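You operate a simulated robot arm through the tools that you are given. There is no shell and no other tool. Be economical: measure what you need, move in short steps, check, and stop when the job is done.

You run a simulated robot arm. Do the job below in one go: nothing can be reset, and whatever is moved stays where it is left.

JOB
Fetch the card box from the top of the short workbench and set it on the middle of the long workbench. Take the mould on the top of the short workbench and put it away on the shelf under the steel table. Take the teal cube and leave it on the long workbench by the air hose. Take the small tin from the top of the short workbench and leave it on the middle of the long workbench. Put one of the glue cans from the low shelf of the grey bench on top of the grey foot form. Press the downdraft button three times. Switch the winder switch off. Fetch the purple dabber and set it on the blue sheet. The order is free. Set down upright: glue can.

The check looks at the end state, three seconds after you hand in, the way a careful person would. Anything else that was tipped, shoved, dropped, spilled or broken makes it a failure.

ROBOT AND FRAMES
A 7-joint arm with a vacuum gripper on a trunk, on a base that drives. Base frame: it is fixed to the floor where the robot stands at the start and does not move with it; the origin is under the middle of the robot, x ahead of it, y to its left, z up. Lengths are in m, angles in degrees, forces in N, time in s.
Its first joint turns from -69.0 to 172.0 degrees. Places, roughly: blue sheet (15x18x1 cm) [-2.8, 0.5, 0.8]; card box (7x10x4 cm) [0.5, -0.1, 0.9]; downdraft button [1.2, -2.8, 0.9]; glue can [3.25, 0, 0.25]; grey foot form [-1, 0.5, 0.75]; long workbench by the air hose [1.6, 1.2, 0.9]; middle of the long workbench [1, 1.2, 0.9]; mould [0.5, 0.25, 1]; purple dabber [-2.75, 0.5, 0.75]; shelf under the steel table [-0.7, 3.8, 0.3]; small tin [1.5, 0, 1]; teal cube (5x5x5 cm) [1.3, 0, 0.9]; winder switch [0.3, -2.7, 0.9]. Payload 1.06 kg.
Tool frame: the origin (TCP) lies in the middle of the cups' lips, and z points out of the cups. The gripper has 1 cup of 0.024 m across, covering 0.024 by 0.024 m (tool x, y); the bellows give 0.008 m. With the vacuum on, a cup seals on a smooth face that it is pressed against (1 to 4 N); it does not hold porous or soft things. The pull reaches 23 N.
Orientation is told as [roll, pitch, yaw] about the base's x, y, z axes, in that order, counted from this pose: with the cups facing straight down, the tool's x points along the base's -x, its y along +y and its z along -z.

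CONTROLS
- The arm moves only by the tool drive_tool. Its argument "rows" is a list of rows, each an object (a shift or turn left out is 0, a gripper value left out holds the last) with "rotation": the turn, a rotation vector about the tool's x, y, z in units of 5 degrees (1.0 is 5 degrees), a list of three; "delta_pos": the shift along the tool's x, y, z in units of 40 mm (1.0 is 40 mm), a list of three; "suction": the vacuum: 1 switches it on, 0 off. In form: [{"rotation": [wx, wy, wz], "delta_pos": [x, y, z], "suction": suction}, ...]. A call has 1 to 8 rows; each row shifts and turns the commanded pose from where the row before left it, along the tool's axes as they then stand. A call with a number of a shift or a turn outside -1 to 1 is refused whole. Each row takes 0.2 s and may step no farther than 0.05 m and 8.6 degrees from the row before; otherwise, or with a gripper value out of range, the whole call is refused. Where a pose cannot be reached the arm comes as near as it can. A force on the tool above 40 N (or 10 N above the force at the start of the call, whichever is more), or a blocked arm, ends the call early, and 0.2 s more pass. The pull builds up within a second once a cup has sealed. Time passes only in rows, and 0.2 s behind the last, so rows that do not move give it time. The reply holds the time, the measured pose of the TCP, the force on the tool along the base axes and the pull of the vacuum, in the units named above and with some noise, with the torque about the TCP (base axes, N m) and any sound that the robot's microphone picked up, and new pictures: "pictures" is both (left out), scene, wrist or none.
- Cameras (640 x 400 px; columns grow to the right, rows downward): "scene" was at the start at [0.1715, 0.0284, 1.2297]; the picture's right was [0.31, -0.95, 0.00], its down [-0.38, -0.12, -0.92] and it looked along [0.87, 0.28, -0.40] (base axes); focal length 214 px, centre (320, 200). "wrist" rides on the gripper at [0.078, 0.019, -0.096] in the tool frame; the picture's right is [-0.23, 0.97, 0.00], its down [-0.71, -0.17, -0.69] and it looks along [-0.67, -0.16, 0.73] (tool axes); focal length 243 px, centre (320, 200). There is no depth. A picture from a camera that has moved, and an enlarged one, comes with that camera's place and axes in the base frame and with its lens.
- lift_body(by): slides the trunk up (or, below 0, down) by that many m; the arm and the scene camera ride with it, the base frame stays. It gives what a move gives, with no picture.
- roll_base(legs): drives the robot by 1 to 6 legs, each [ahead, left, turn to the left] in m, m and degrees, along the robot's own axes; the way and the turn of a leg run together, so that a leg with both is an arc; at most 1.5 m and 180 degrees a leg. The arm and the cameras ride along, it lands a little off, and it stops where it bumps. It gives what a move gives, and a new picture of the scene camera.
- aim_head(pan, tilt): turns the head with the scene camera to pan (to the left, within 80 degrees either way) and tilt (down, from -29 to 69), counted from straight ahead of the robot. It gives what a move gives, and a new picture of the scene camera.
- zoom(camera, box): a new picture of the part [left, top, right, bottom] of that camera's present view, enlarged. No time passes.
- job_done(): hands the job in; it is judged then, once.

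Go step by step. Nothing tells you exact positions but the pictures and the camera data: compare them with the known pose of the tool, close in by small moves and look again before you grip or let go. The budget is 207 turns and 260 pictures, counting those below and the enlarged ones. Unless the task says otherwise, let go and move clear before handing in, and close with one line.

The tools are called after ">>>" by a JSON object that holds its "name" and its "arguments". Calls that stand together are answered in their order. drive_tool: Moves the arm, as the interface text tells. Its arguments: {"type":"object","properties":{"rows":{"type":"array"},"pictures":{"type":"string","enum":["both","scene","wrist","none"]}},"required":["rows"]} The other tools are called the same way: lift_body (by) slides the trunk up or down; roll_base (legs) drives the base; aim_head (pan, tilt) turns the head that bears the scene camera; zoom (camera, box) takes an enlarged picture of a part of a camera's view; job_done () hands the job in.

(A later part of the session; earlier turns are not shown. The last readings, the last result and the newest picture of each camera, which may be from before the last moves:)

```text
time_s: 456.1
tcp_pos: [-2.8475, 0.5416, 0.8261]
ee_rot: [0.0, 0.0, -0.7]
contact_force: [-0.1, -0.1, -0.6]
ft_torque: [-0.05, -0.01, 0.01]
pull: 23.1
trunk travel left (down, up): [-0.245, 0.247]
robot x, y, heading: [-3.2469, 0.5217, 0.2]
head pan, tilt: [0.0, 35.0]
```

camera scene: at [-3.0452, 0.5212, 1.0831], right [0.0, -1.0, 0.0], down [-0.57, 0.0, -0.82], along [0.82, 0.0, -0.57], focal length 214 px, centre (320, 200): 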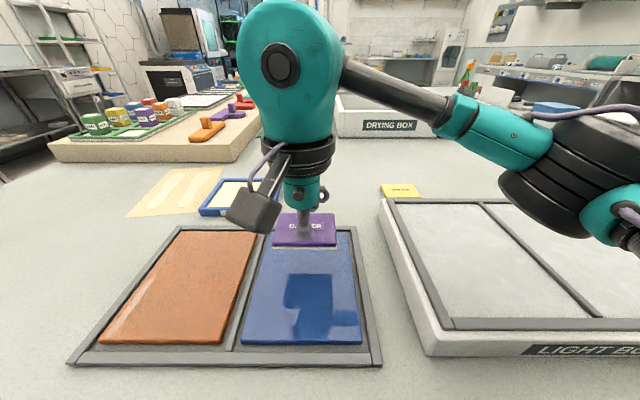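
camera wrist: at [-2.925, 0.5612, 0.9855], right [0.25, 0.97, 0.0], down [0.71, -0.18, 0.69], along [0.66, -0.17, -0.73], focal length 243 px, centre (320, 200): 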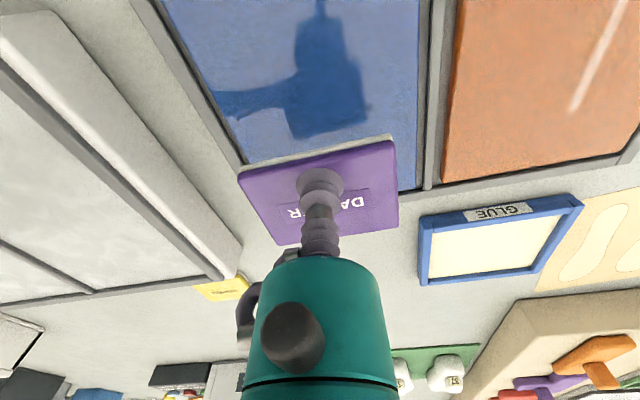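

>>> {"name": "drive_tool", "arguments": {"rows": [{"delta_pos": [0, 0, 0.08]}, {"delta_pos": [0, 0, 0.08]}, {}], "pictures": "none"}}

```text
time_s: 456.9
tcp_pos: [-2.8479, 0.5409, 0.8214]
ee_rot: [-0.1, -0.1, -0.7]
contact_force: [2.7, -0.4, 19.6]
ft_torque: [0.02, -0.01, -0.01]
pull: 23.0
trunk travel left (down, up): [-0.245, 0.247]
robot x, y, heading: [-3.244, 0.5219, 0.2]
head pan, tilt: [0.0, 35.0]
```

Contact. Release and rise.

>>> {"name": "drive_tool", "arguments": {"rows": [{"delta_pos": [0, 0, -0.08]}, {"suction": 0}, {}, {}, {"delta_pos": [0, 0, -0.4]}, {"delta_pos": [0, 0, -0.8]}, {"delta_pos": [0, 0, -1]}, {"delta_pos": [0, 0, -1]}]}}

```text
time_s: 458.8
tcp_pos: [-2.848, 0.542, 0.9505]
ee_rot: [0.0, 0.0, -0.7]
contact_force: [-0.3, 0.1, 0.9]
ft_torque: [-0.01, 0.01, 0.01]
pull: 0.2
trunk travel left (down, up): [-0.245, 0.247]
robot x, y, heading: [-3.2481, 0.5194, -0.1]
head pan, tilt: [0.0, 35.0]
camera scene: at [-3.0453, 0.5212, 1.0831], right [0.0, -1.0, 0.0], down [-0.57, 0.0, -0.82], along [0.82, 0.0, -0.57], focal length 214 px, centre (320, 200)
camera wrist: at [-2.9253, 0.5603, 1.0466], right [0.25, 0.97, 0.0], down [0.71, -0.18, 0.68], along [0.66, -0.17, -0.73], focal length 243 px, centre (320, 200)
```

scene: 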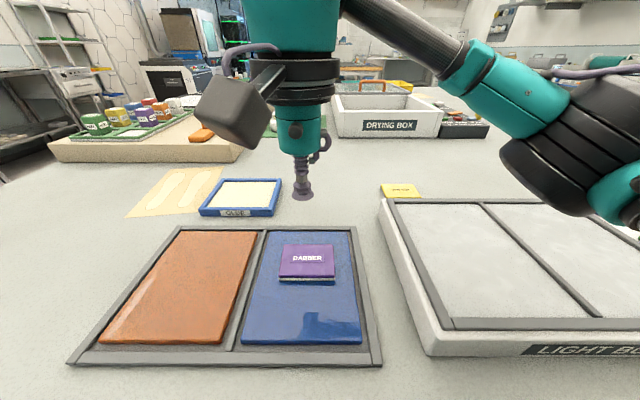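
wrist: 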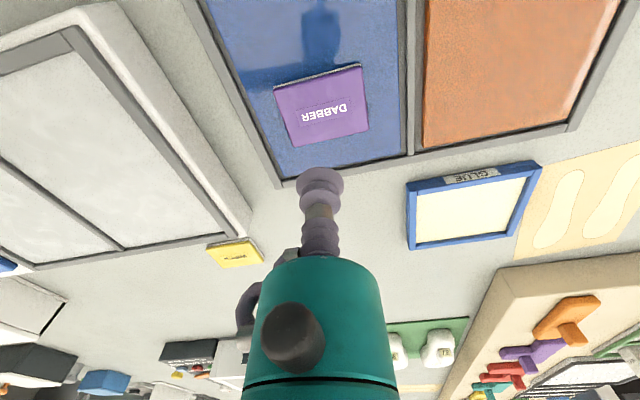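

Dabber done. Restore the trunk, then back off and drive around the table's south side.

>>> {"name": "lift_body", "arguments": {"by": 0.13}}

>>> {"name": "roll_base", "arguments": {"legs": [[-0.25, 0, 0], [0, -1.3, 0]]}}

>>> {"name": "aim_head", "arguments": {"pan": -20, "tilt": 15}}

```text
time_s: 460.3
tcp_pos: [-2.8477, 0.54, 1.0804]
ee_rot: [-0.2, 0.1, -0.7]
contact_force: [0.7, -0.2, -0.8]
ft_torque: [-0.03, -0.01, 0.01]
pull: 0.0
trunk travel left (down, up): [-0.375, 0.117]
robot x, y, heading: [-3.2471, 0.5176, 0.4]
head pan, tilt: [0.0, 35.0]
```

```text
time_s: 473.4
tcp_pos: [-3.0956, -0.7645, 1.0812]
ee_rot: [0.0, 0.0, -0.8]
contact_force: [-0.4, 0.7, -0.2]
ft_torque: [-0.01, -0.01, 0.03]
pull: 0.0
trunk travel left (down, up): [-0.375, 0.117]
robot x, y, heading: [-3.4948, -0.7816, 0.2]
head pan, tilt: [0.0, 35.0]
camera scene: at [-3.3237, -0.7833, 1.2121], right [0.0, -1.0, 0.0], down [-0.57, 0.0, -0.82], along [0.82, 0.0, -0.57], focal length 214 px, centre (320, 200)
```

scene: 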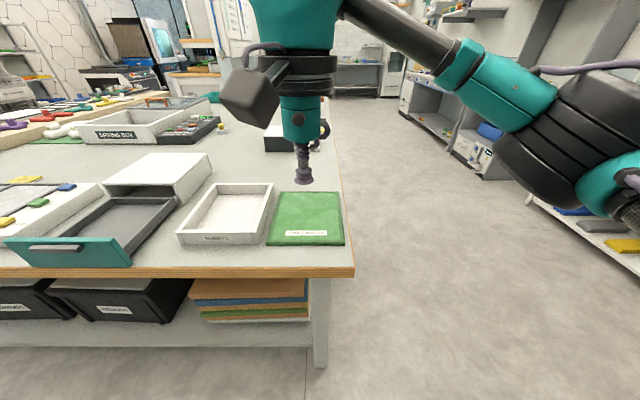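

```text
time_s: 474.2
tcp_pos: [-3.0955, -0.7652, 1.0808]
ee_rot: [0.0, -0.1, -0.9]
contact_force: [0.1, 0.4, 0.1]
ft_torque: [-0.01, 0.0, 0.01]
pull: 0.1
trunk travel left (down, up): [-0.375, 0.117]
robot x, y, heading: [-3.4967, -0.7797, -0.1]
head pan, tilt: [-20.0, 15.0]
camera scene: at [-3.324, -0.8152, 1.2441], right [-0.34, -0.94, 0.0], down [-0.24, 0.09, -0.97], along [0.91, -0.33, -0.26], focal length 214 px, centre (320, 200)
```

scene: 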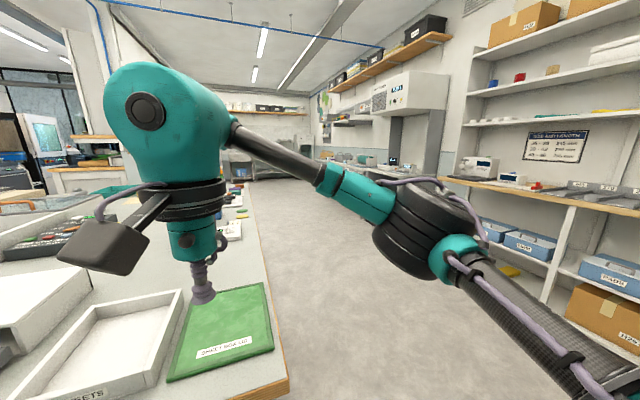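

The corridor is free along y≈-1.5. I drive to before the winder switch.

>>> {"name": "roll_base", "arguments": {"legs": [[0, -0.72, 0], [1.4, 0, 0], [1.4, 0, 0], [1.0, 0, 0], [0, 0, -90]]}}

>>> {"name": "aim_head", "arguments": {"pan": 0, "tilt": 15}}

```text
time_s: 502.7
tcp_pos: [0.3273, -1.8751, 1.081]
ee_rot: [0.1, 0.0, -90.2]
contact_force: [0.4, -0.1, -0.5]
ft_torque: [-0.03, 0.03, 0.02]
pull: 0.0
trunk travel left (down, up): [-0.375, 0.117]
robot x, y, heading: [0.3003, -1.4771, -89.4]
head pan, tilt: [-20.0, 15.0]
camera scene: at [0.2726, -1.6484, 1.2441], right [-0.94, 0.33, 0.0], down [0.09, 0.24, -0.97], along [-0.32, -0.91, -0.26], focal length 214 px, centre (320, 200)
```

scene: 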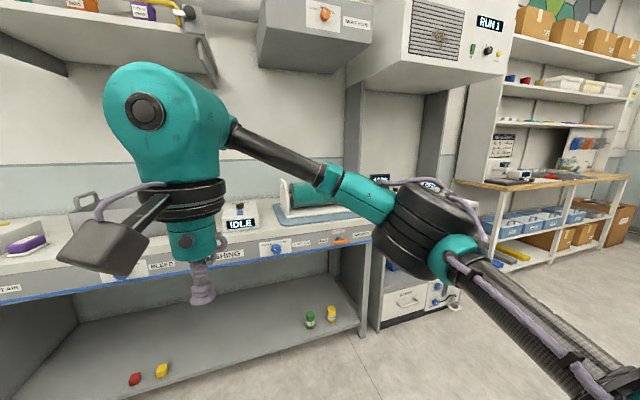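

```text
time_s: 503.6
tcp_pos: [0.3268, -1.8772, 1.0804]
ee_rot: [0.0, 0.1, -90.2]
contact_force: [0.5, -0.2, 0.1]
ft_torque: [0.02, 0.03, -0.04]
pull: 0.1
trunk travel left (down, up): [-0.375, 0.117]
robot x, y, heading: [0.3029, -1.4772, -89.3]
head pan, tilt: [0.0, 15.0]
camera scene: at [0.3046, -1.6536, 1.2441], right [-1.0, -0.01, 0.0], down [0.0, 0.26, -0.97], along [0.01, -0.97, -0.26], focal length 214 px, centre (320, 200)
```

scene: 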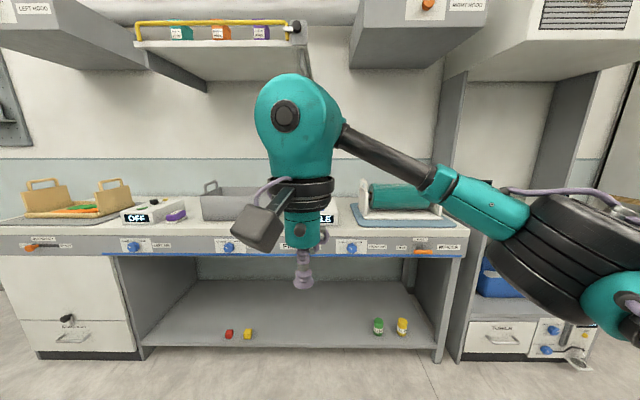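

>>> {"name": "zoom", "arguments": {"camera": "scene", "box": [0, 160, 260, 280]}}

>>> {"name": "zoom", "arguments": {"camera": "scene", "box": [200, 170, 480, 290]}}

```text
2.46 times, centred on (130, 220) of scene
camera zoom: at [0.3046, -1.6536, 1.2441], right [-1.0, -0.01, 0.0], down [0.0, 0.26, -0.97], along [0.01, -0.97, -0.26], focal length 528 px, centre (788, 151)
```

zoom: 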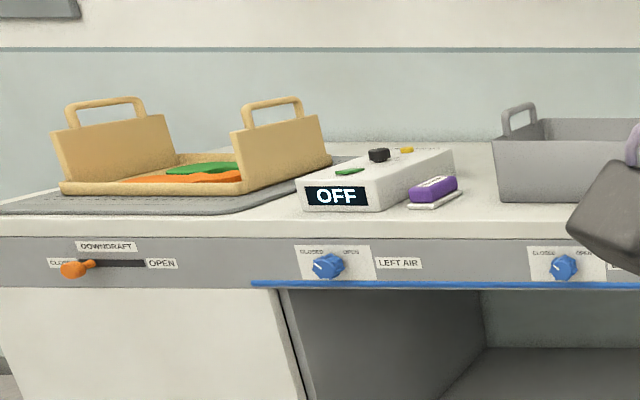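

```text
2.29 times, centred on (340, 230) of scene
camera zoom: at [0.3046, -1.6536, 1.2441], right [-1.0, -0.01, 0.0], down [0.0, 0.26, -0.97], along [0.01, -0.97, -0.26], focal length 490 px, centre (274, 131)
```

zoom: 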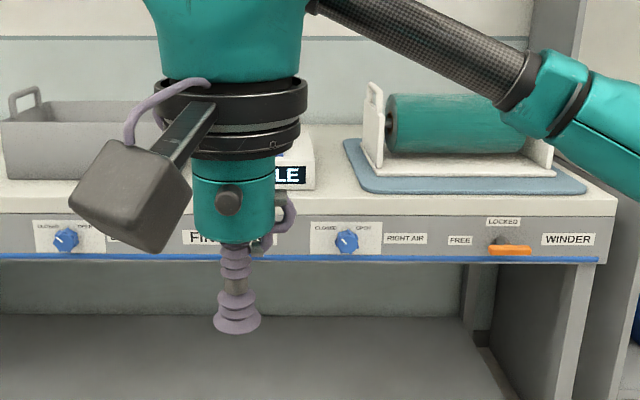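

>>> {"name": "roll_base", "arguments": {"legs": [[0.4, 0, -0.6]]}}

>>> {"name": "aim_head", "arguments": {"pan": 0, "tilt": 35}}

>>> {"name": "zoom", "arguments": {"camera": "wrist", "box": [0, 0, 640, 400]}}

```text
time_s: 506.1
tcp_pos: [0.3245, -2.279, 1.0811]
ee_rot: [-0.1, 0.0, -91.0]
contact_force: [0.1, 0.4, 0.2]
ft_torque: [0.0, 0.03, -0.01]
pull: 0.1
trunk travel left (down, up): [-0.375, 0.117]
robot x, y, heading: [0.3067, -1.8814, -89.9]
head pan, tilt: [0.0, 15.0]
camera scene: at [0.3046, -2.0565, 1.2441], right [-1.0, 0.0, 0.0], down [0.0, 0.26, -0.97], along [0.0, -0.97, -0.26], focal length 214 px, centre (320, 200)
```

scene: 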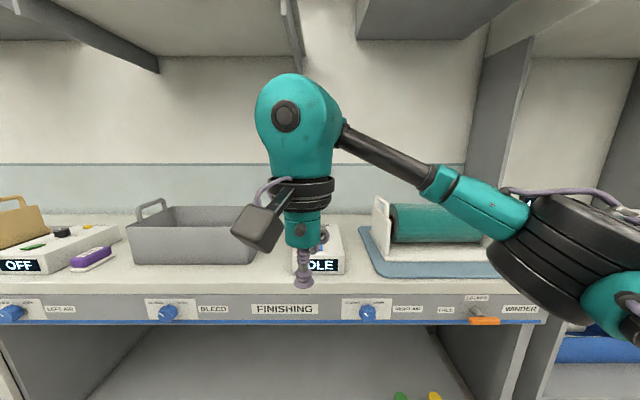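

```text
time_s: 506.9
tcp_pos: [0.3227, -2.2791, 1.0799]
ee_rot: [-0.1, 0.0, -90.9]
contact_force: [0.3, -0.3, 0.2]
ft_torque: [-0.01, 0.0, 0.04]
pull: 0.0
trunk travel left (down, up): [-0.375, 0.117]
robot x, y, heading: [0.3036, -1.8792, -89.9]
head pan, tilt: [0.0, 35.0]
camera scene: at [0.3046, -2.0508, 1.2122], right [-1.0, 0.0, 0.0], down [0.0, 0.57, -0.82], along [0.0, -0.82, -0.57], focal length 214 px, centre (320, 200)
```

scene: 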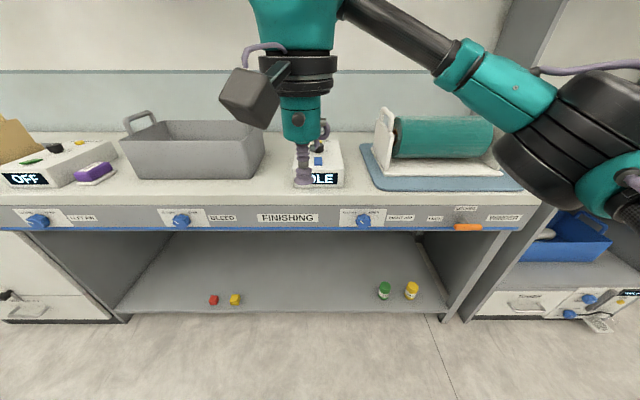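

```text
1.00 times, centred on (320, 200) of wrist (not enlarged: the box is as wide or as high as the picture)
camera zoom: at [0.3442, -2.2019, 1.1768], right [0.97, -0.25, 0.0], down [-0.18, -0.71, 0.69], along [-0.17, -0.66, -0.73], focal length 243 px, centre (320, 200)
```

zoom: 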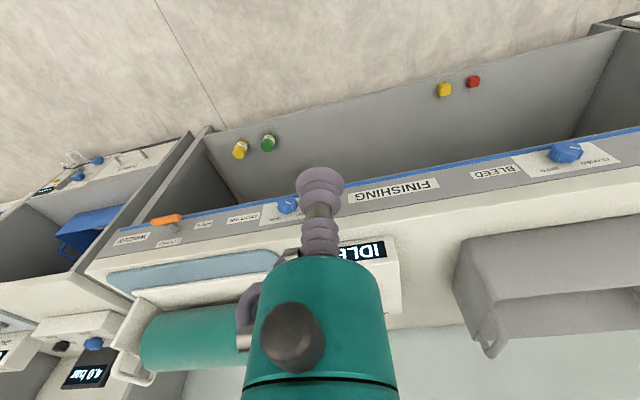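

>>> {"name": "drive_tool", "arguments": {"rows": [{"delta_pos": [0, -1, 0]}, {"delta_pos": [0, -1, 0]}, {"delta_pos": [0, -1, 0]}, {"delta_pos": [0, -1, 0]}], "pictures": "none"}}

>>> {"name": "zoom", "arguments": {"camera": "scene", "box": [260, 120, 380, 220]}}

>>> {"name": "zoom", "arguments": {"camera": "scene", "box": [0, 120, 130, 220]}}

```text
time_s: 507.9
tcp_pos: [0.1638, -2.2763, 1.0816]
ee_rot: [0.0, -0.1, -90.9]
contact_force: [-0.1, -0.1, 0.2]
ft_torque: [0.02, -0.02, -0.01]
pull: 0.0
trunk travel left (down, up): [-0.375, 0.117]
robot x, y, heading: [0.3065, -1.8803, -89.9]
head pan, tilt: [0.0, 35.0]
```

```text
4.00 times, centred on (320, 170) of scene
camera zoom: at [0.3042, -2.0506, 1.2122], right [-1.0, 0.0, 0.0], down [0.0, 0.57, -0.82], along [0.0, -0.82, -0.57], focal length 858 px, centre (320, 320)
```

zoom: 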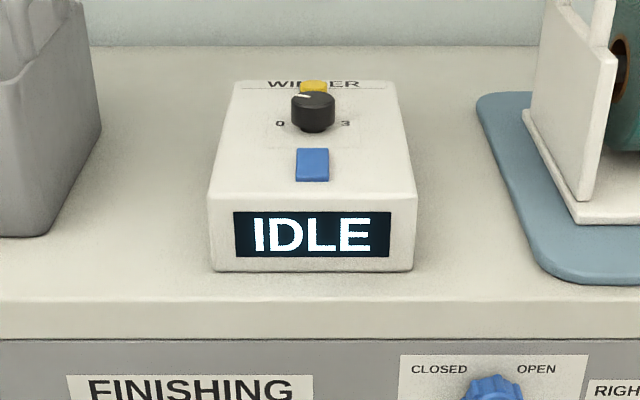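

```text
4.00 times, centred on (65, 170) of scene
camera zoom: at [0.3042, -2.0506, 1.2122], right [-1.0, 0.0, 0.0], down [0.0, 0.57, -0.82], along [0.0, -0.82, -0.57], focal length 858 px, centre (1340, 320)
```

zoom: 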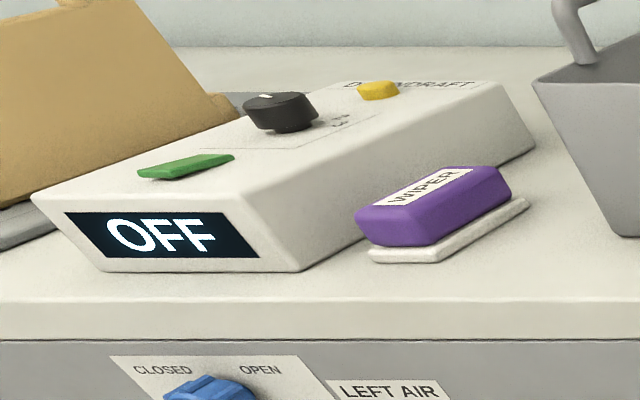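

The WINDER box (IDLE) has a blue rocker, a knob and a yellow button; the DOWNDRAFT box has a green rocker, knob and yellow button. I move in to see the winder rocker closely.

>>> {"name": "roll_base", "arguments": {"legs": [[0.22, 0, 0]]}}

>>> {"name": "drive_tool", "arguments": {"rows": [{"delta_pos": [-0.2, 0.9, 0]}, {"delta_pos": [-0.2, 0.9, 0]}, {"delta_pos": [-0.2, 0.9, 0]}, {"delta_pos": [-0.2, 0.9, 0]}]}}

>>> {"name": "zoom", "arguments": {"camera": "wrist", "box": [200, 0, 440, 180]}}

```text
time_s: 509.6
tcp_pos: [0.1642, -2.4959, 1.0818]
ee_rot: [-0.1, -0.1, -91.1]
contact_force: [0.0, 0.1, -0.4]
ft_torque: [0.0, -0.01, -0.01]
pull: 0.0
trunk travel left (down, up): [-0.375, 0.117]
robot x, y, heading: [0.3072, -2.0949, -90.1]
head pan, tilt: [0.0, 35.0]
camera scene: at [0.304, -2.2697, 1.2121], right [-1.0, 0.0, 0.0], down [0.0, 0.57, -0.82], along [0.0, -0.82, -0.57], focal length 214 px, centre (320, 200)
```

scene: 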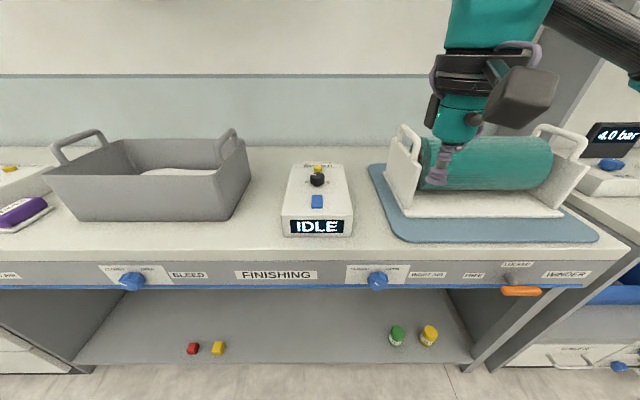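

```text
time_s: 510.6
tcp_pos: [0.3079, -2.5303, 1.0825]
ee_rot: [-0.1, -0.1, -91.1]
contact_force: [0.0, 0.3, 0.4]
ft_torque: [-0.03, 0.01, -0.01]
pull: 0.1
trunk travel left (down, up): [-0.375, 0.117]
robot x, y, heading: [0.3011, -2.0989, -90.1]
head pan, tilt: [0.0, 35.0]
camera scene: at [0.3045, -2.2692, 1.2121], right [-1.0, 0.0, 0.0], down [0.0, 0.57, -0.82], along [0.0, -0.82, -0.57], focal length 214 px, centre (320, 200)
camera wrist: at [0.3285, -2.4524, 1.177], right [0.97, -0.25, 0.0], down [-0.18, -0.7, 0.69], along [-0.17, -0.66, -0.73], focal length 243 px, centre (320, 200)
```

scene: 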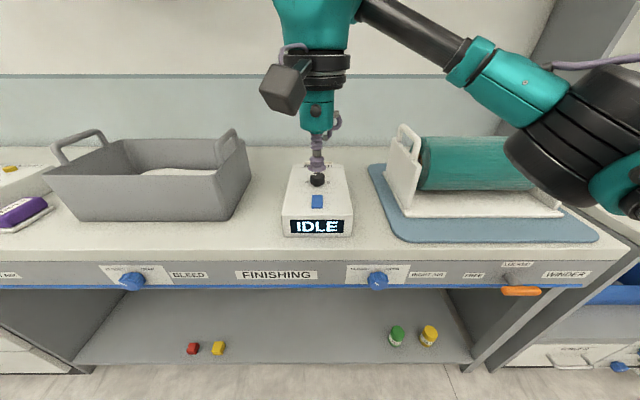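
wrist: 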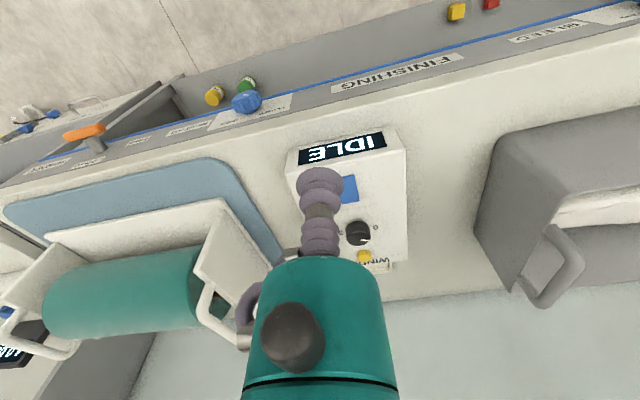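

```text
2.22 times, centred on (320, 90) of wrist
camera zoom: at [0.3285, -2.4524, 1.177], right [0.97, -0.25, 0.0], down [-0.18, -0.7, 0.69], along [-0.17, -0.66, -0.73], focal length 539 px, centre (320, 444)
```

zoom: 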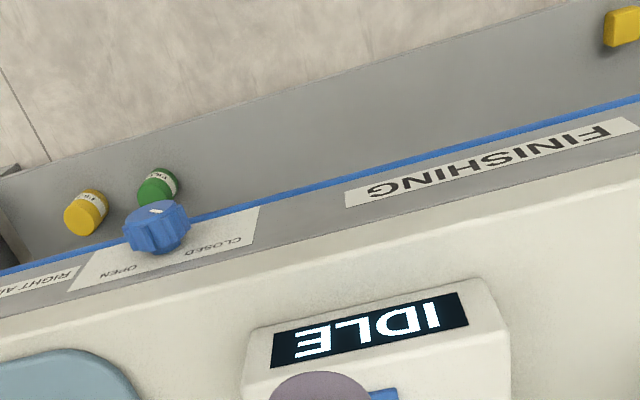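

>>> {"name": "zoom", "arguments": {"camera": "scene", "box": [280, 155, 360, 240]}}

```text
4.71 times, centred on (320, 198) of scene
camera zoom: at [0.3045, -2.2692, 1.2121], right [-1.0, 0.0, 0.0], down [0.0, 0.57, -0.82], along [0.0, -0.82, -0.57], focal length 1009 px, centre (320, 212)
```

zoom: 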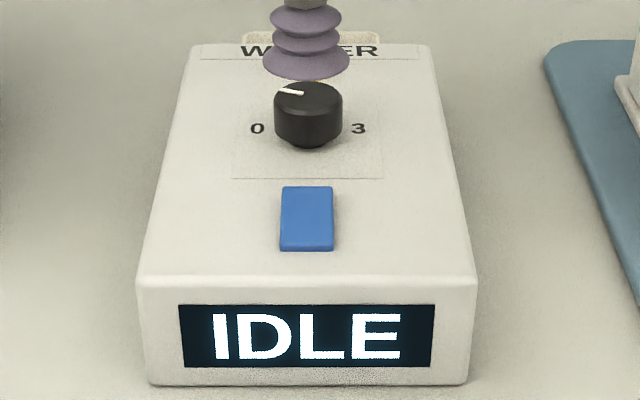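

Rocker at about (0.311,-2.655), top ≈0.942. I go above its near end to press there and watch the display.

>>> {"name": "drive_tool", "arguments": {"rows": [{"delta_pos": [-0.7, 0.05, 0.6]}, {"delta_pos": [-0.7, 0.03, 0.6]}, {"delta_pos": [-0.7, 0, 0.7]}, {"delta_pos": [-0.65, 0, 0.8]}], "pictures": "wrist"}}

>>> {"name": "zoom", "arguments": {"camera": "scene", "box": [280, 155, 360, 240]}}

```text
time_s: 511.6
tcp_pos: [0.3089, -2.6377, 0.9731]
ee_rot: [-0.1, 0.0, -90.9]
contact_force: [-0.9, 0.3, 0.3]
ft_torque: [-0.02, -0.01, 0.02]
pull: 0.2
trunk travel left (down, up): [-0.375, 0.117]
robot x, y, heading: [0.3022, -2.1002, -90.0]
head pan, tilt: [0.0, 35.0]
camera wrist: at [0.3299, -2.5607, 1.0686], right [0.97, -0.25, 0.0], down [-0.18, -0.7, 0.69], along [-0.17, -0.66, -0.73], focal length 243 px, centre (320, 200)
```

wrist: 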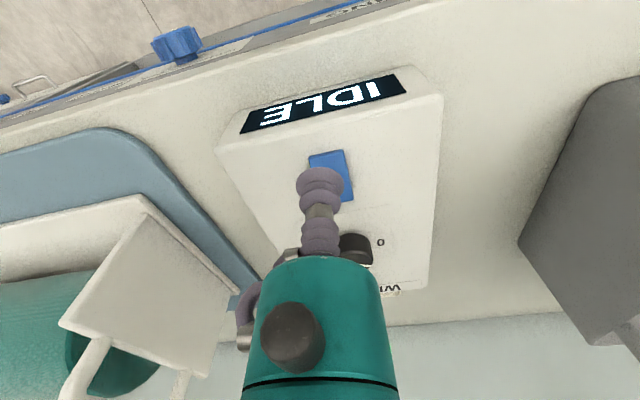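

```text
4.71 times, centred on (320, 198) of scene
camera zoom: at [0.3041, -2.2694, 1.2121], right [-1.0, 0.0, 0.0], down [0.0, 0.57, -0.82], along [0.0, -0.82, -0.57], focal length 1009 px, centre (320, 212)
```

zoom: 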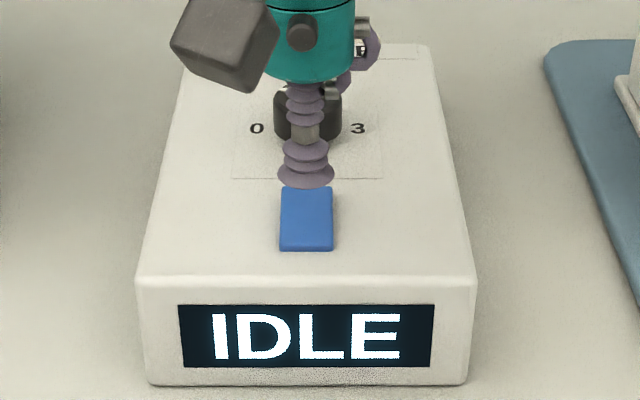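

>>> {"name": "drive_tool", "arguments": {"rows": [{"delta_pos": [-0.17, 0.08, 0.3]}, {"delta_pos": [0, 0, 0.3]}, {"delta_pos": [0, 0, 0.15]}, {"delta_pos": [0, 0, 0.15]}], "pictures": "none"}}

>>> {"name": "zoom", "arguments": {"camera": "scene", "box": [280, 155, 360, 240]}}

```text
time_s: 512.6
tcp_pos: [0.3114, -2.6453, 0.9374]
ee_rot: [-0.2, 0.0, -91.0]
contact_force: [0.6, 0.5, 0.3]
ft_torque: [0.02, 0.0, 0.01]
pull: 0.0
trunk travel left (down, up): [-0.375, 0.117]
robot x, y, heading: [0.305, -2.0957, -90.2]
head pan, tilt: [0.0, 35.0]
```

```text
4.71 times, centred on (320, 198) of scene
camera zoom: at [0.304, -2.2692, 1.2121], right [-1.0, 0.0, 0.0], down [0.0, 0.57, -0.82], along [0.0, -0.82, -0.57], focal length 1009 px, centre (320, 212)
```

zoom: 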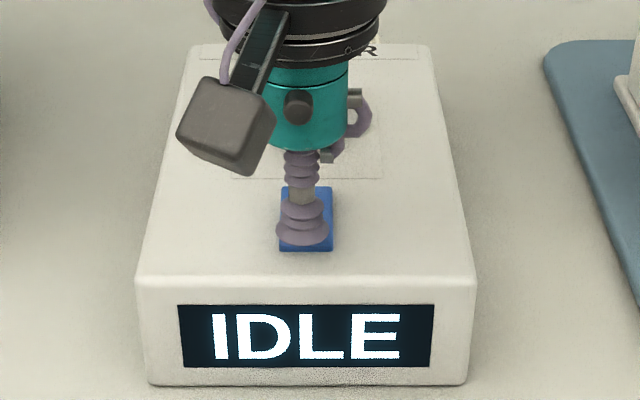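

Nearly touching the near end; press on slowly.

>>> {"name": "drive_tool", "arguments": {"rows": [{"delta_pos": [0, 0, 0.12]}, {"delta_pos": [0, 0, 0.12]}, {"delta_pos": [0, 0, 0.1]}], "pictures": "none"}}

>>> {"name": "zoom", "arguments": {"camera": "scene", "box": [280, 155, 360, 240]}}

```text
time_s: 513.4
tcp_pos: [0.3105, -2.6457, 0.9239]
ee_rot: [-0.2, -0.1, -91.0]
contact_force: [0.2, -0.1, 0.5]
ft_torque: [-0.03, 0.0, 0.01]
pull: 0.0
trunk travel left (down, up): [-0.375, 0.117]
robot x, y, heading: [0.3044, -2.0965, -90.1]
head pan, tilt: [0.0, 35.0]
```

```text
4.71 times, centred on (320, 198) of scene
camera zoom: at [0.304, -2.269, 1.2122], right [-1.0, 0.0, 0.0], down [0.0, 0.57, -0.82], along [0.0, -0.82, -0.57], focal length 1009 px, centre (320, 212)
```

zoom: 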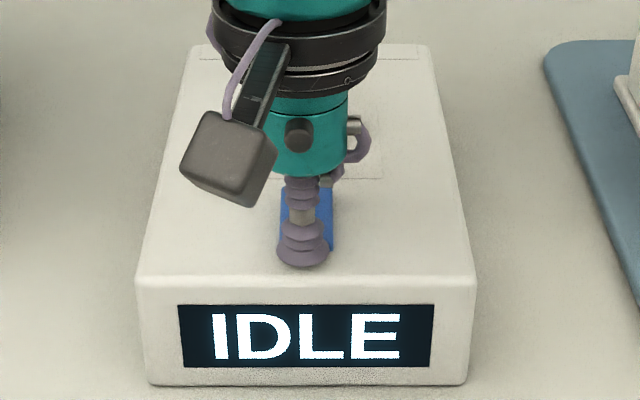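

Not in contact yet; the cup is in front of the rocker, so it lies lower and farther. Raise, shift 2.5 cm forward, and lower again.

>>> {"name": "drive_tool", "arguments": {"rows": [{"delta_pos": [0, 0, -0.6]}, {"delta_pos": [-0.5, 0.05, 0]}, {"delta_pos": [0, 0, 0.3]}, {"delta_pos": [0, 0, 0.2]}], "pictures": "wrist"}}

>>> {"name": "zoom", "arguments": {"camera": "scene", "box": [280, 155, 360, 240]}}

```text
time_s: 514.4
tcp_pos: [0.3124, -2.6679, 0.9274]
ee_rot: [0.0, 0.0, -91.1]
contact_force: [0.4, 0.0, 0.2]
ft_torque: [0.01, 0.02, -0.01]
pull: 0.0
trunk travel left (down, up): [-0.375, 0.117]
robot x, y, heading: [0.3045, -2.0947, -90.3]
head pan, tilt: [0.0, 35.0]
camera wrist: at [0.3337, -2.589, 1.0236], right [0.97, -0.25, 0.0], down [-0.18, -0.7, 0.69], along [-0.17, -0.66, -0.73], focal length 243 px, centre (320, 200)
```

wrist: 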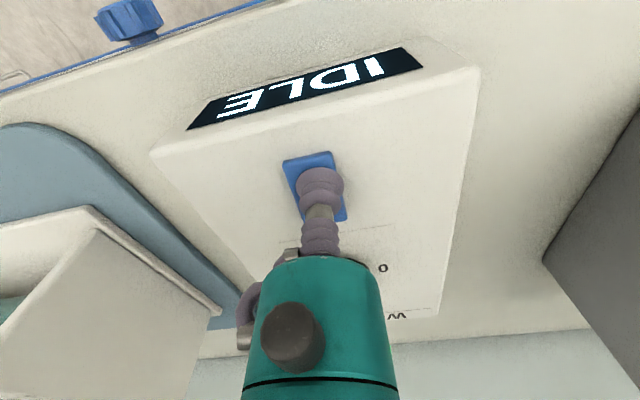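

```text
4.71 times, centred on (320, 198) of scene
camera zoom: at [0.304, -2.2692, 1.2121], right [-1.0, 0.0, 0.0], down [0.0, 0.57, -0.82], along [0.0, -0.82, -0.57], focal length 1009 px, centre (320, 212)
```

zoom: 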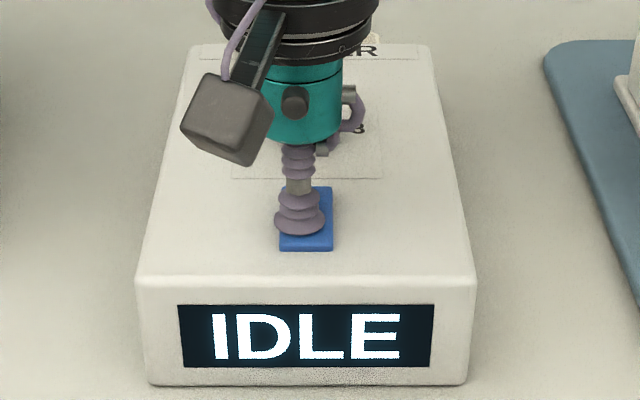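

>>> {"name": "drive_tool", "arguments": {"rows": [{"delta_pos": [0.3, -0.08, 0]}, {"delta_pos": [0, 0, 0.15]}, {"delta_pos": [0, 0, 0.1]}, {"delta_pos": [0, 0, 0.1]}], "pictures": "none"}}

>>> {"name": "zoom", "arguments": {"camera": "scene", "box": [280, 155, 360, 240]}}

```text
time_s: 515.4
tcp_pos: [0.31, -2.6538, 0.9161]
ee_rot: [0.1, -0.2, -91.0]
contact_force: [-0.6, 4.5, 17.2]
ft_torque: [-0.14, -0.06, 0.06]
pull: 0.0
trunk travel left (down, up): [-0.375, 0.117]
robot x, y, heading: [0.304, -2.0994, -90.2]
head pan, tilt: [0.0, 35.0]
```

```text
4.71 times, centred on (320, 198) of scene
camera zoom: at [0.3038, -2.2674, 1.2126], right [-1.0, 0.0, 0.0], down [0.0, 0.57, -0.82], along [0.0, -0.82, -0.57], focal length 1009 px, centre (320, 212)
```

zoom: 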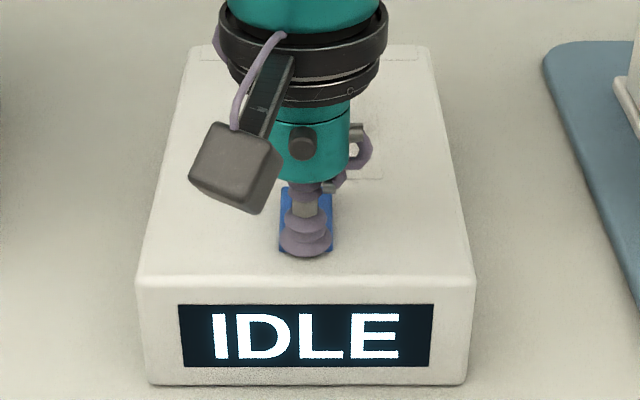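

Near end gives no change; try the far end.

>>> {"name": "drive_tool", "arguments": {"rows": [{"delta_pos": [0, 0, -0.6]}, {"delta_pos": [-0.9, 0, 0]}, {"delta_pos": [0, 0, 0.3]}, {"delta_pos": [0, 0, 0.15]}, {"delta_pos": [0, 0, 0.1]}], "pictures": "none"}}

>>> {"name": "zoom", "arguments": {"camera": "scene", "box": [280, 155, 360, 240]}}

```text
time_s: 516.6
tcp_pos: [0.3086, -2.6908, 0.9174]
ee_rot: [0.0, -0.1, -91.1]
contact_force: [-1.4, -5.7, 10.5]
ft_torque: [0.19, 0.03, 0.03]
pull: 0.0
trunk travel left (down, up): [-0.375, 0.117]
robot x, y, heading: [0.3062, -2.0987, -90.0]
head pan, tilt: [0.0, 35.0]
```

```text
4.71 times, centred on (320, 198) of scene
camera zoom: at [0.3039, -2.269, 1.2123], right [-1.0, 0.0, 0.0], down [0.0, 0.57, -0.82], along [0.0, -0.82, -0.57], focal length 1009 px, centre (320, 212)
```

zoom: 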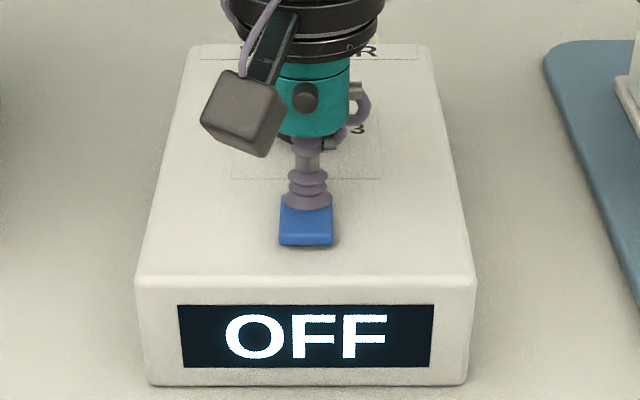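

Display shows OFF. Lift off, tuck and move to the downdraft box.

>>> {"name": "drive_tool", "arguments": {"rows": [{"delta_pos": [0, 0, -0.6]}, {"delta_pos": [0.2, 0, -1]}, {"delta_pos": [0.4, 0, -1]}, {"delta_pos": [0.8, 0, -0.9]}, {"delta_pos": [0.9, 0, -0.7]}, {"delta_pos": [0.9, 0, 0]}, {"delta_pos": [0.9, 0, 0]}], "pictures": "none"}}

>>> {"name": "roll_base", "arguments": {"legs": [[0, 0.85, 0]]}}

```text
time_s: 518.2
tcp_pos: [0.3121, -2.5256, 1.0848]
ee_rot: [-0.1, 0.0, -91.1]
contact_force: [-0.6, 0.0, 0.8]
ft_torque: [0.01, 0.01, 0.01]
pull: 0.2
trunk travel left (down, up): [-0.375, 0.117]
robot x, y, heading: [0.3047, -2.0976, -89.9]
head pan, tilt: [0.0, 35.0]
```

```text
time_s: 526.0
tcp_pos: [1.1659, -2.5269, 1.0841]
ee_rot: [-0.1, -0.1, -90.9]
contact_force: [-0.3, -0.1, -0.1]
ft_torque: [-0.02, -0.01, -0.04]
pull: 0.1
trunk travel left (down, up): [-0.375, 0.117]
robot x, y, heading: [1.1531, -2.1026, -90.1]
head pan, tilt: [0.0, 35.0]
camera scene: at [1.157, -2.2707, 1.2121], right [-1.0, 0.0, 0.0], down [0.0, 0.57, -0.82], along [0.0, -0.82, -0.57], focal length 214 px, centre (320, 200)
```

scene: 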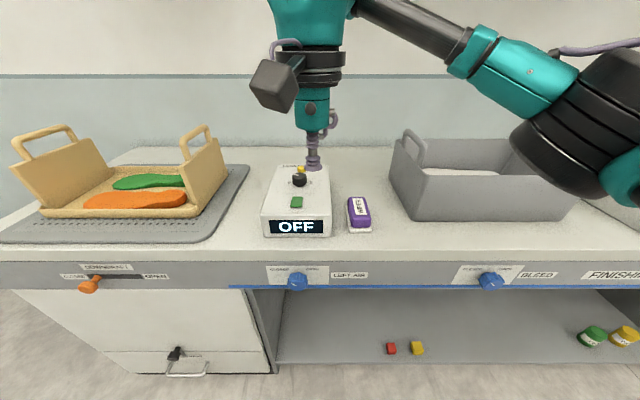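

>>> {"name": "zoom", "arguments": {"camera": "scene", "box": [250, 150, 340, 240]}}

>>> {"name": "zoom", "arguments": {"camera": "wrist", "box": [240, 130, 500, 300]}}

```text
4.44 times, centred on (295, 195) of scene
camera zoom: at [1.157, -2.2707, 1.2121], right [-1.0, 0.0, 0.0], down [0.0, 0.57, -0.82], along [0.0, -0.82, -0.57], focal length 953 px, centre (431, 222)
```

zoom: 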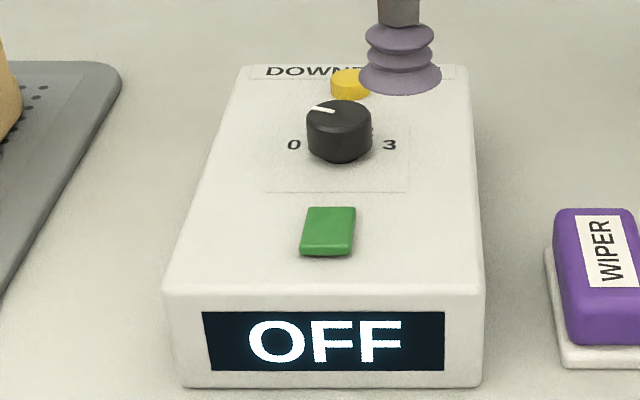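

```text
2.35 times, centred on (370, 215) of wrist
camera zoom: at [1.1863, -2.4501, 1.1798], right [0.97, -0.25, 0.0], down [-0.18, -0.71, 0.69], along [-0.17, -0.66, -0.73], focal length 571 px, centre (202, 165)
```

zoom: 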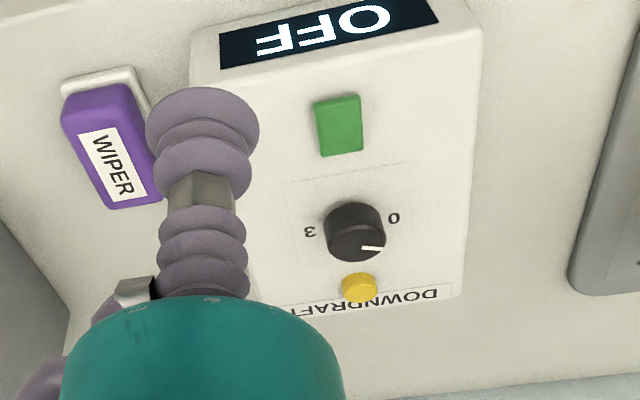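

The yellow button (behind the knob) is near (1.21,-2.81,0.94). I lower the trunk a bit and move closer.

>>> {"name": "lift_body", "arguments": {"by": -0.07}}

>>> {"name": "roll_base", "arguments": {"legs": [[0.13, 0, 0]]}}

>>> {"name": "drive_tool", "arguments": {"rows": [{"delta_pos": [-0.8, 0.3, 0]}, {"delta_pos": [-0.8, 0.3, 0]}, {"delta_pos": [-0.6, 0.3, 0]}]}}

```text
time_s: 527.1
tcp_pos: [1.1669, -2.5287, 1.0144]
ee_rot: [-0.1, 0.1, -90.8]
contact_force: [0.6, 0.0, -0.5]
ft_torque: [-0.01, 0.01, 0.04]
pull: 0.0
trunk travel left (down, up): [-0.305, 0.187]
robot x, y, heading: [1.1598, -2.1038, -90.1]
head pan, tilt: [0.0, 35.0]
```

```text
time_s: 528.4
tcp_pos: [1.1645, -2.6568, 1.0135]
ee_rot: [-0.1, 0.1, -90.9]
contact_force: [-0.4, 0.8, -0.2]
ft_torque: [0.0, 0.01, -0.01]
pull: 0.1
trunk travel left (down, up): [-0.305, 0.187]
robot x, y, heading: [1.1561, -2.2303, -90.1]
head pan, tilt: [0.0, 35.0]
camera scene: at [1.1565, -2.4173, 1.1413], right [-1.0, 0.0, 0.0], down [0.0, 0.57, -0.82], along [0.0, -0.82, -0.57], focal length 214 px, centre (320, 200)
```

scene: 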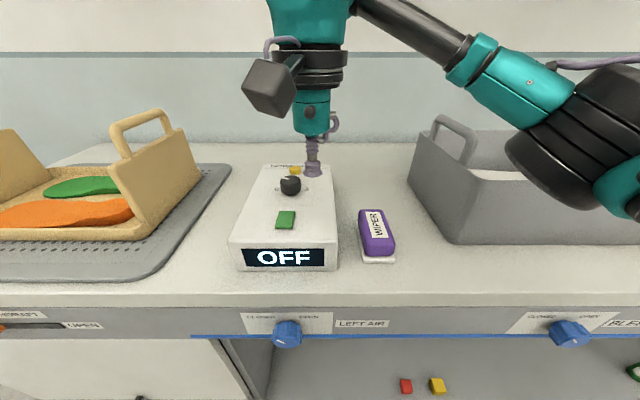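

```text
time_s: 529.2
tcp_pos: [1.1995, -2.7452, 1.0149]
ee_rot: [-0.1, 0.0, -90.9]
contact_force: [-0.4, 0.4, -0.1]
ft_torque: [0.0, 0.0, 0.0]
pull: 0.0
trunk travel left (down, up): [-0.305, 0.187]
robot x, y, heading: [1.1536, -2.2309, -90.1]
head pan, tilt: [0.0, 35.0]
camera scene: at [1.1567, -2.4168, 1.1414], right [-1.0, 0.0, 0.0], down [0.0, 0.57, -0.82], along [0.0, -0.82, -0.57], focal length 214 px, centre (320, 200)
camera wrist: at [1.22, -2.6676, 1.1103], right [0.97, -0.25, 0.0], down [-0.18, -0.7, 0.69], along [-0.17, -0.66, -0.73], focal length 243 px, centre (320, 200)
```

scene: 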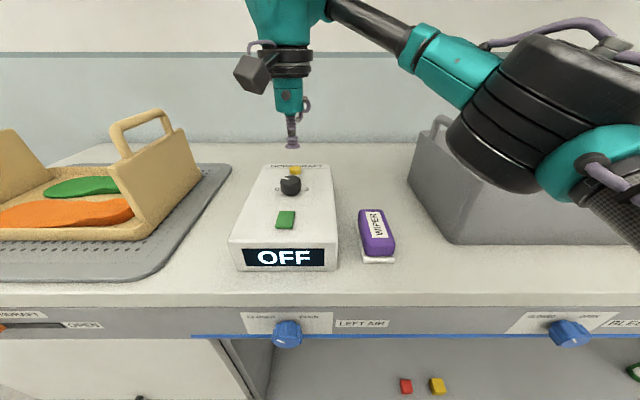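
wrist: 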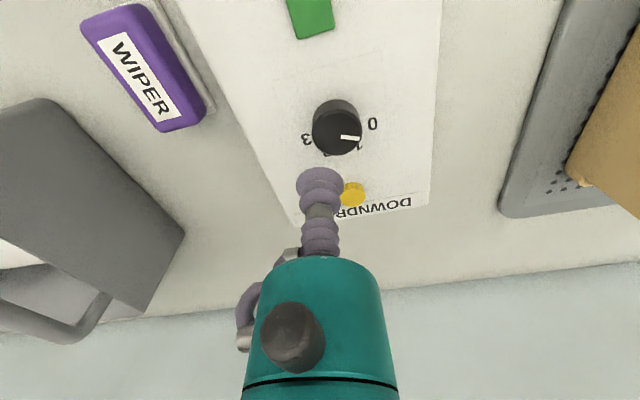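

Button at (1.208,-2.82,0.94). Move above it.

>>> {"name": "drive_tool", "arguments": {"rows": [{"delta_pos": [-0.65, 0.1, 0.3]}, {"delta_pos": [-0.65, 0.1, 0.4]}, {"delta_pos": [-0.6, 0.05, 0.4]}], "pictures": "wrist"}}

>>> {"name": "zoom", "arguments": {"camera": "scene", "box": [250, 130, 350, 210]}}

```text
time_s: 530.0
tcp_pos: [1.2044, -2.8153, 0.9688]
ee_rot: [-0.1, -0.1, -90.9]
contact_force: [-0.1, -0.2, 0.2]
ft_torque: [0.01, 0.01, 0.0]
pull: 0.1
out of reach, approached as far as the arm can: row 3
trunk travel left (down, up): [-0.305, 0.187]
robot x, y, heading: [1.1566, -2.2289, -90.0]
head pan, tilt: [0.0, 35.0]
camera wrist: at [1.2256, -2.737, 1.0638], right [0.97, -0.25, 0.0], down [-0.18, -0.7, 0.69], along [-0.17, -0.66, -0.73], focal length 243 px, centre (320, 200)
```

wrist: 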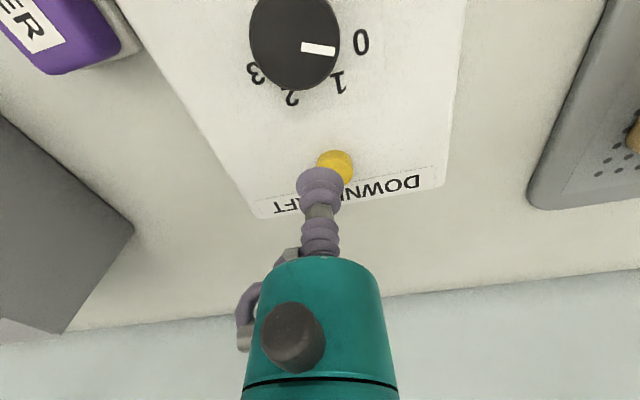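

```text
5.00 times, centred on (300, 170) of scene
camera zoom: at [1.156, -2.4171, 1.1413], right [-1.0, 0.0, 0.0], down [0.0, 0.57, -0.82], along [0.0, -0.82, -0.57], focal length 1072 px, centre (420, 350)
```

zoom: 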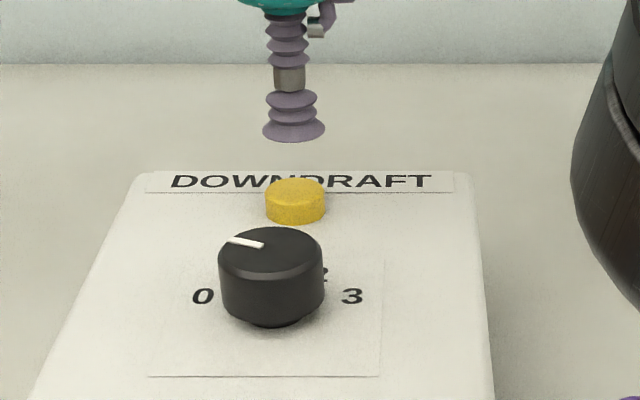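

>>> {"name": "roll_base", "arguments": {"legs": [[0.012, 0.006, 0]]}}

>>> {"name": "drive_tool", "arguments": {"rows": [{"delta_pos": [0, 0, 0.25]}, {"delta_pos": [0, 0, 0.2]}], "pictures": "wrist"}}

>>> {"name": "zoom", "arguments": {"camera": "scene", "box": [250, 130, 350, 210]}}

```text
time_s: 530.8
tcp_pos: [1.2113, -2.8264, 0.9677]
ee_rot: [0.0, 0.0, -90.9]
contact_force: [0.0, 0.7, 0.1]
ft_torque: [0.04, 0.04, -0.01]
pull: 0.1
trunk travel left (down, up): [-0.305, 0.187]
robot x, y, heading: [1.1623, -2.2378, -90.0]
head pan, tilt: [0.0, 35.0]
camera scene: at [1.1627, -2.429, 1.1413], right [-1.0, 0.0, 0.0], down [0.0, 0.57, -0.82], along [0.0, -0.82, -0.57], focal length 214 px, centre (320, 200)
```

scene: 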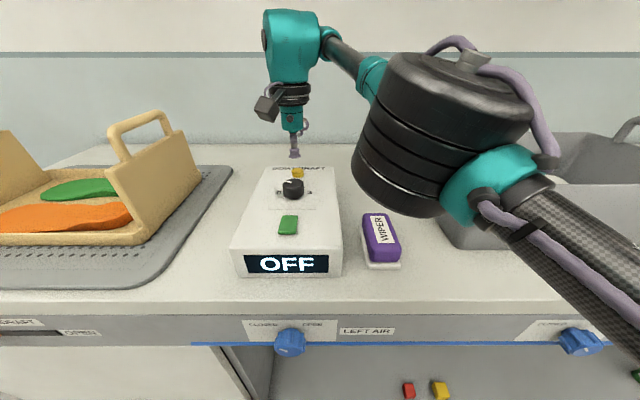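

```text
time_s: 531.4
tcp_pos: [1.2115, -2.8265, 0.9503]
ee_rot: [0.1, 0.0, -90.9]
contact_force: [0.1, 0.5, 0.0]
ft_torque: [0.02, -0.02, 0.01]
pull: 0.0
trunk travel left (down, up): [-0.305, 0.187]
robot x, y, heading: [1.1625, -2.2419, -90.4]
head pan, tilt: [0.0, 35.0]
camera wrist: at [1.232, -2.7485, 1.046], right [0.97, -0.25, 0.0], down [-0.18, -0.7, 0.69], along [-0.17, -0.66, -0.73], focal length 243 px, centre (320, 200)
```

wrist: 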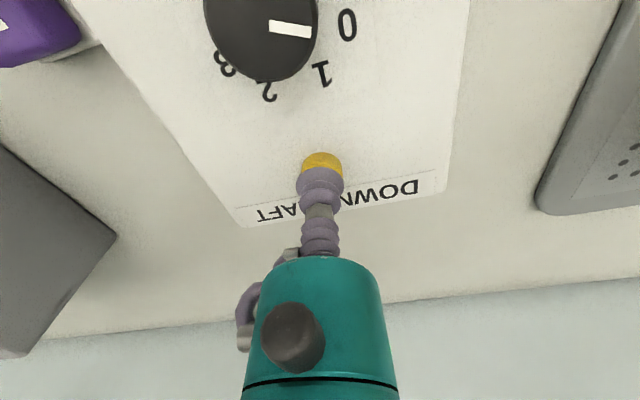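

```text
5.00 times, centred on (300, 170) of scene
camera zoom: at [1.1625, -2.4286, 1.1414], right [-1.0, 0.0, 0.0], down [0.0, 0.57, -0.82], along [0.0, -0.82, -0.57], focal length 1072 px, centre (420, 350)
```

zoom: 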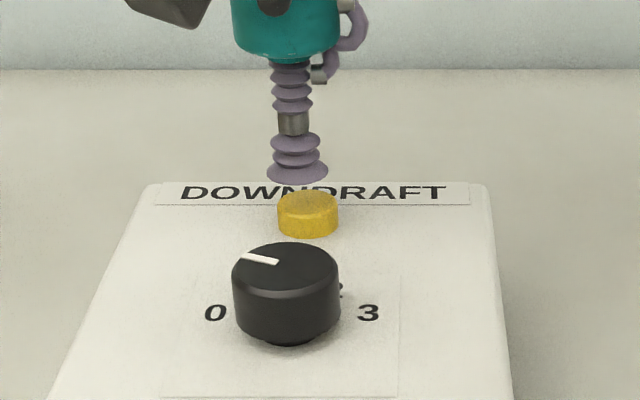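

>>> {"name": "drive_tool", "arguments": {"rows": [{"delta_pos": [-0.05, -0.08, 0.2]}, {"delta_pos": [0, 0, 0.15]}, {"delta_pos": [0, 0, 0.12]}], "pictures": "none"}}

>>> {"name": "zoom", "arguments": {"camera": "scene", "box": [250, 130, 350, 210]}}

```text
time_s: 532.2
tcp_pos: [1.2071, -2.8276, 0.9315]
ee_rot: [0.0, 0.1, -90.9]
contact_force: [0.2, 0.2, -0.2]
ft_torque: [0.0, 0.01, -0.03]
pull: 0.0
trunk travel left (down, up): [-0.305, 0.187]
robot x, y, heading: [1.1626, -2.2364, -90.2]
head pan, tilt: [0.0, 35.0]
```

```text
5.00 times, centred on (300, 170) of scene
camera zoom: at [1.1626, -2.4286, 1.1414], right [-1.0, 0.0, 0.0], down [0.0, 0.57, -0.82], along [0.0, -0.82, -0.57], focal length 1072 px, centre (420, 350)
```

zoom: 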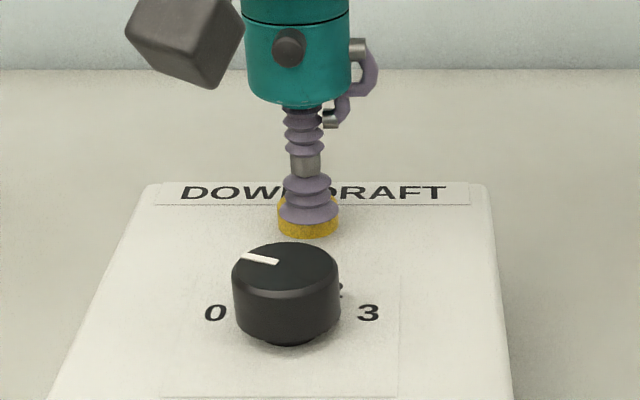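

>>> {"name": "drive_tool", "arguments": {"rows": [{"delta_pos": [0, 0, 0.1]}, {"delta_pos": [0, 0, 0.1]}], "pictures": "none"}}

```text
time_s: 532.8
tcp_pos: [1.2083, -2.8274, 0.9244]
ee_rot: [0.0, 0.1, -90.9]
contact_force: [-1.0, 1.0, 3.4]
ft_torque: [0.0, -0.03, 0.05]
pull: 0.1
trunk travel left (down, up): [-0.305, 0.187]
robot x, y, heading: [1.1631, -2.2401, -90.1]
head pan, tilt: [0.0, 35.0]
heard: click
```

A click: first press counted. Lift off.

>>> {"name": "drive_tool", "arguments": {"rows": [{"delta_pos": [0, 0, -0.25]}, {"delta_pos": [0, 0, -0.25]}], "pictures": "none"}}

>>> {"name": "zoom", "arguments": {"camera": "scene", "box": [220, 150, 360, 290]}}

```text
time_s: 533.4
tcp_pos: [1.2082, -2.8283, 0.9446]
ee_rot: [-0.2, 0.0, -91.0]
contact_force: [0.6, 0.0, 0.0]
ft_torque: [0.02, -0.01, -0.02]
pull: 0.0
trunk travel left (down, up): [-0.305, 0.187]
robot x, y, heading: [1.1614, -2.2407, -90.0]
head pan, tilt: [0.0, 35.0]
```

```text
2.86 times, centred on (290, 220) of scene
camera zoom: at [1.1626, -2.4285, 1.1414], right [-1.0, 0.0, 0.0], down [0.0, 0.57, -0.82], along [0.0, -0.82, -0.57], focal length 613 px, centre (406, 143)
```

zoom: 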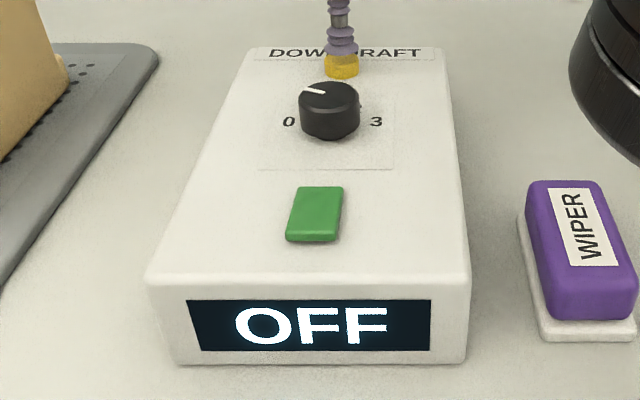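

Second press.

>>> {"name": "drive_tool", "arguments": {"rows": [{"delta_pos": [0, 0, 0.3]}, {"delta_pos": [0, 0, 0.1]}, {"delta_pos": [0, 0, 0.1]}], "pictures": "none"}}

>>> {"name": "drive_tool", "arguments": {"rows": [{"delta_pos": [0, 0, -0.25]}, {"delta_pos": [0, 0, -0.25]}], "pictures": "none"}}

```text
time_s: 534.2
tcp_pos: [1.2078, -2.8272, 0.9233]
ee_rot: [0.0, 0.0, -91.0]
contact_force: [0.8, 1.2, 3.0]
ft_torque: [0.0, 0.0, -0.03]
pull: 0.0
trunk travel left (down, up): [-0.305, 0.187]
robot x, y, heading: [1.1624, -2.2397, -90.3]
head pan, tilt: [0.0, 35.0]
heard: click
```

```text
time_s: 534.8
tcp_pos: [1.2086, -2.827, 0.9429]
ee_rot: [-0.1, 0.0, -91.0]
contact_force: [-0.1, 0.5, -0.1]
ft_torque: [-0.02, 0.0, 0.0]
pull: 0.1
trunk travel left (down, up): [-0.305, 0.187]
robot x, y, heading: [1.1636, -2.2427, -90.2]
head pan, tilt: [0.0, 35.0]
```

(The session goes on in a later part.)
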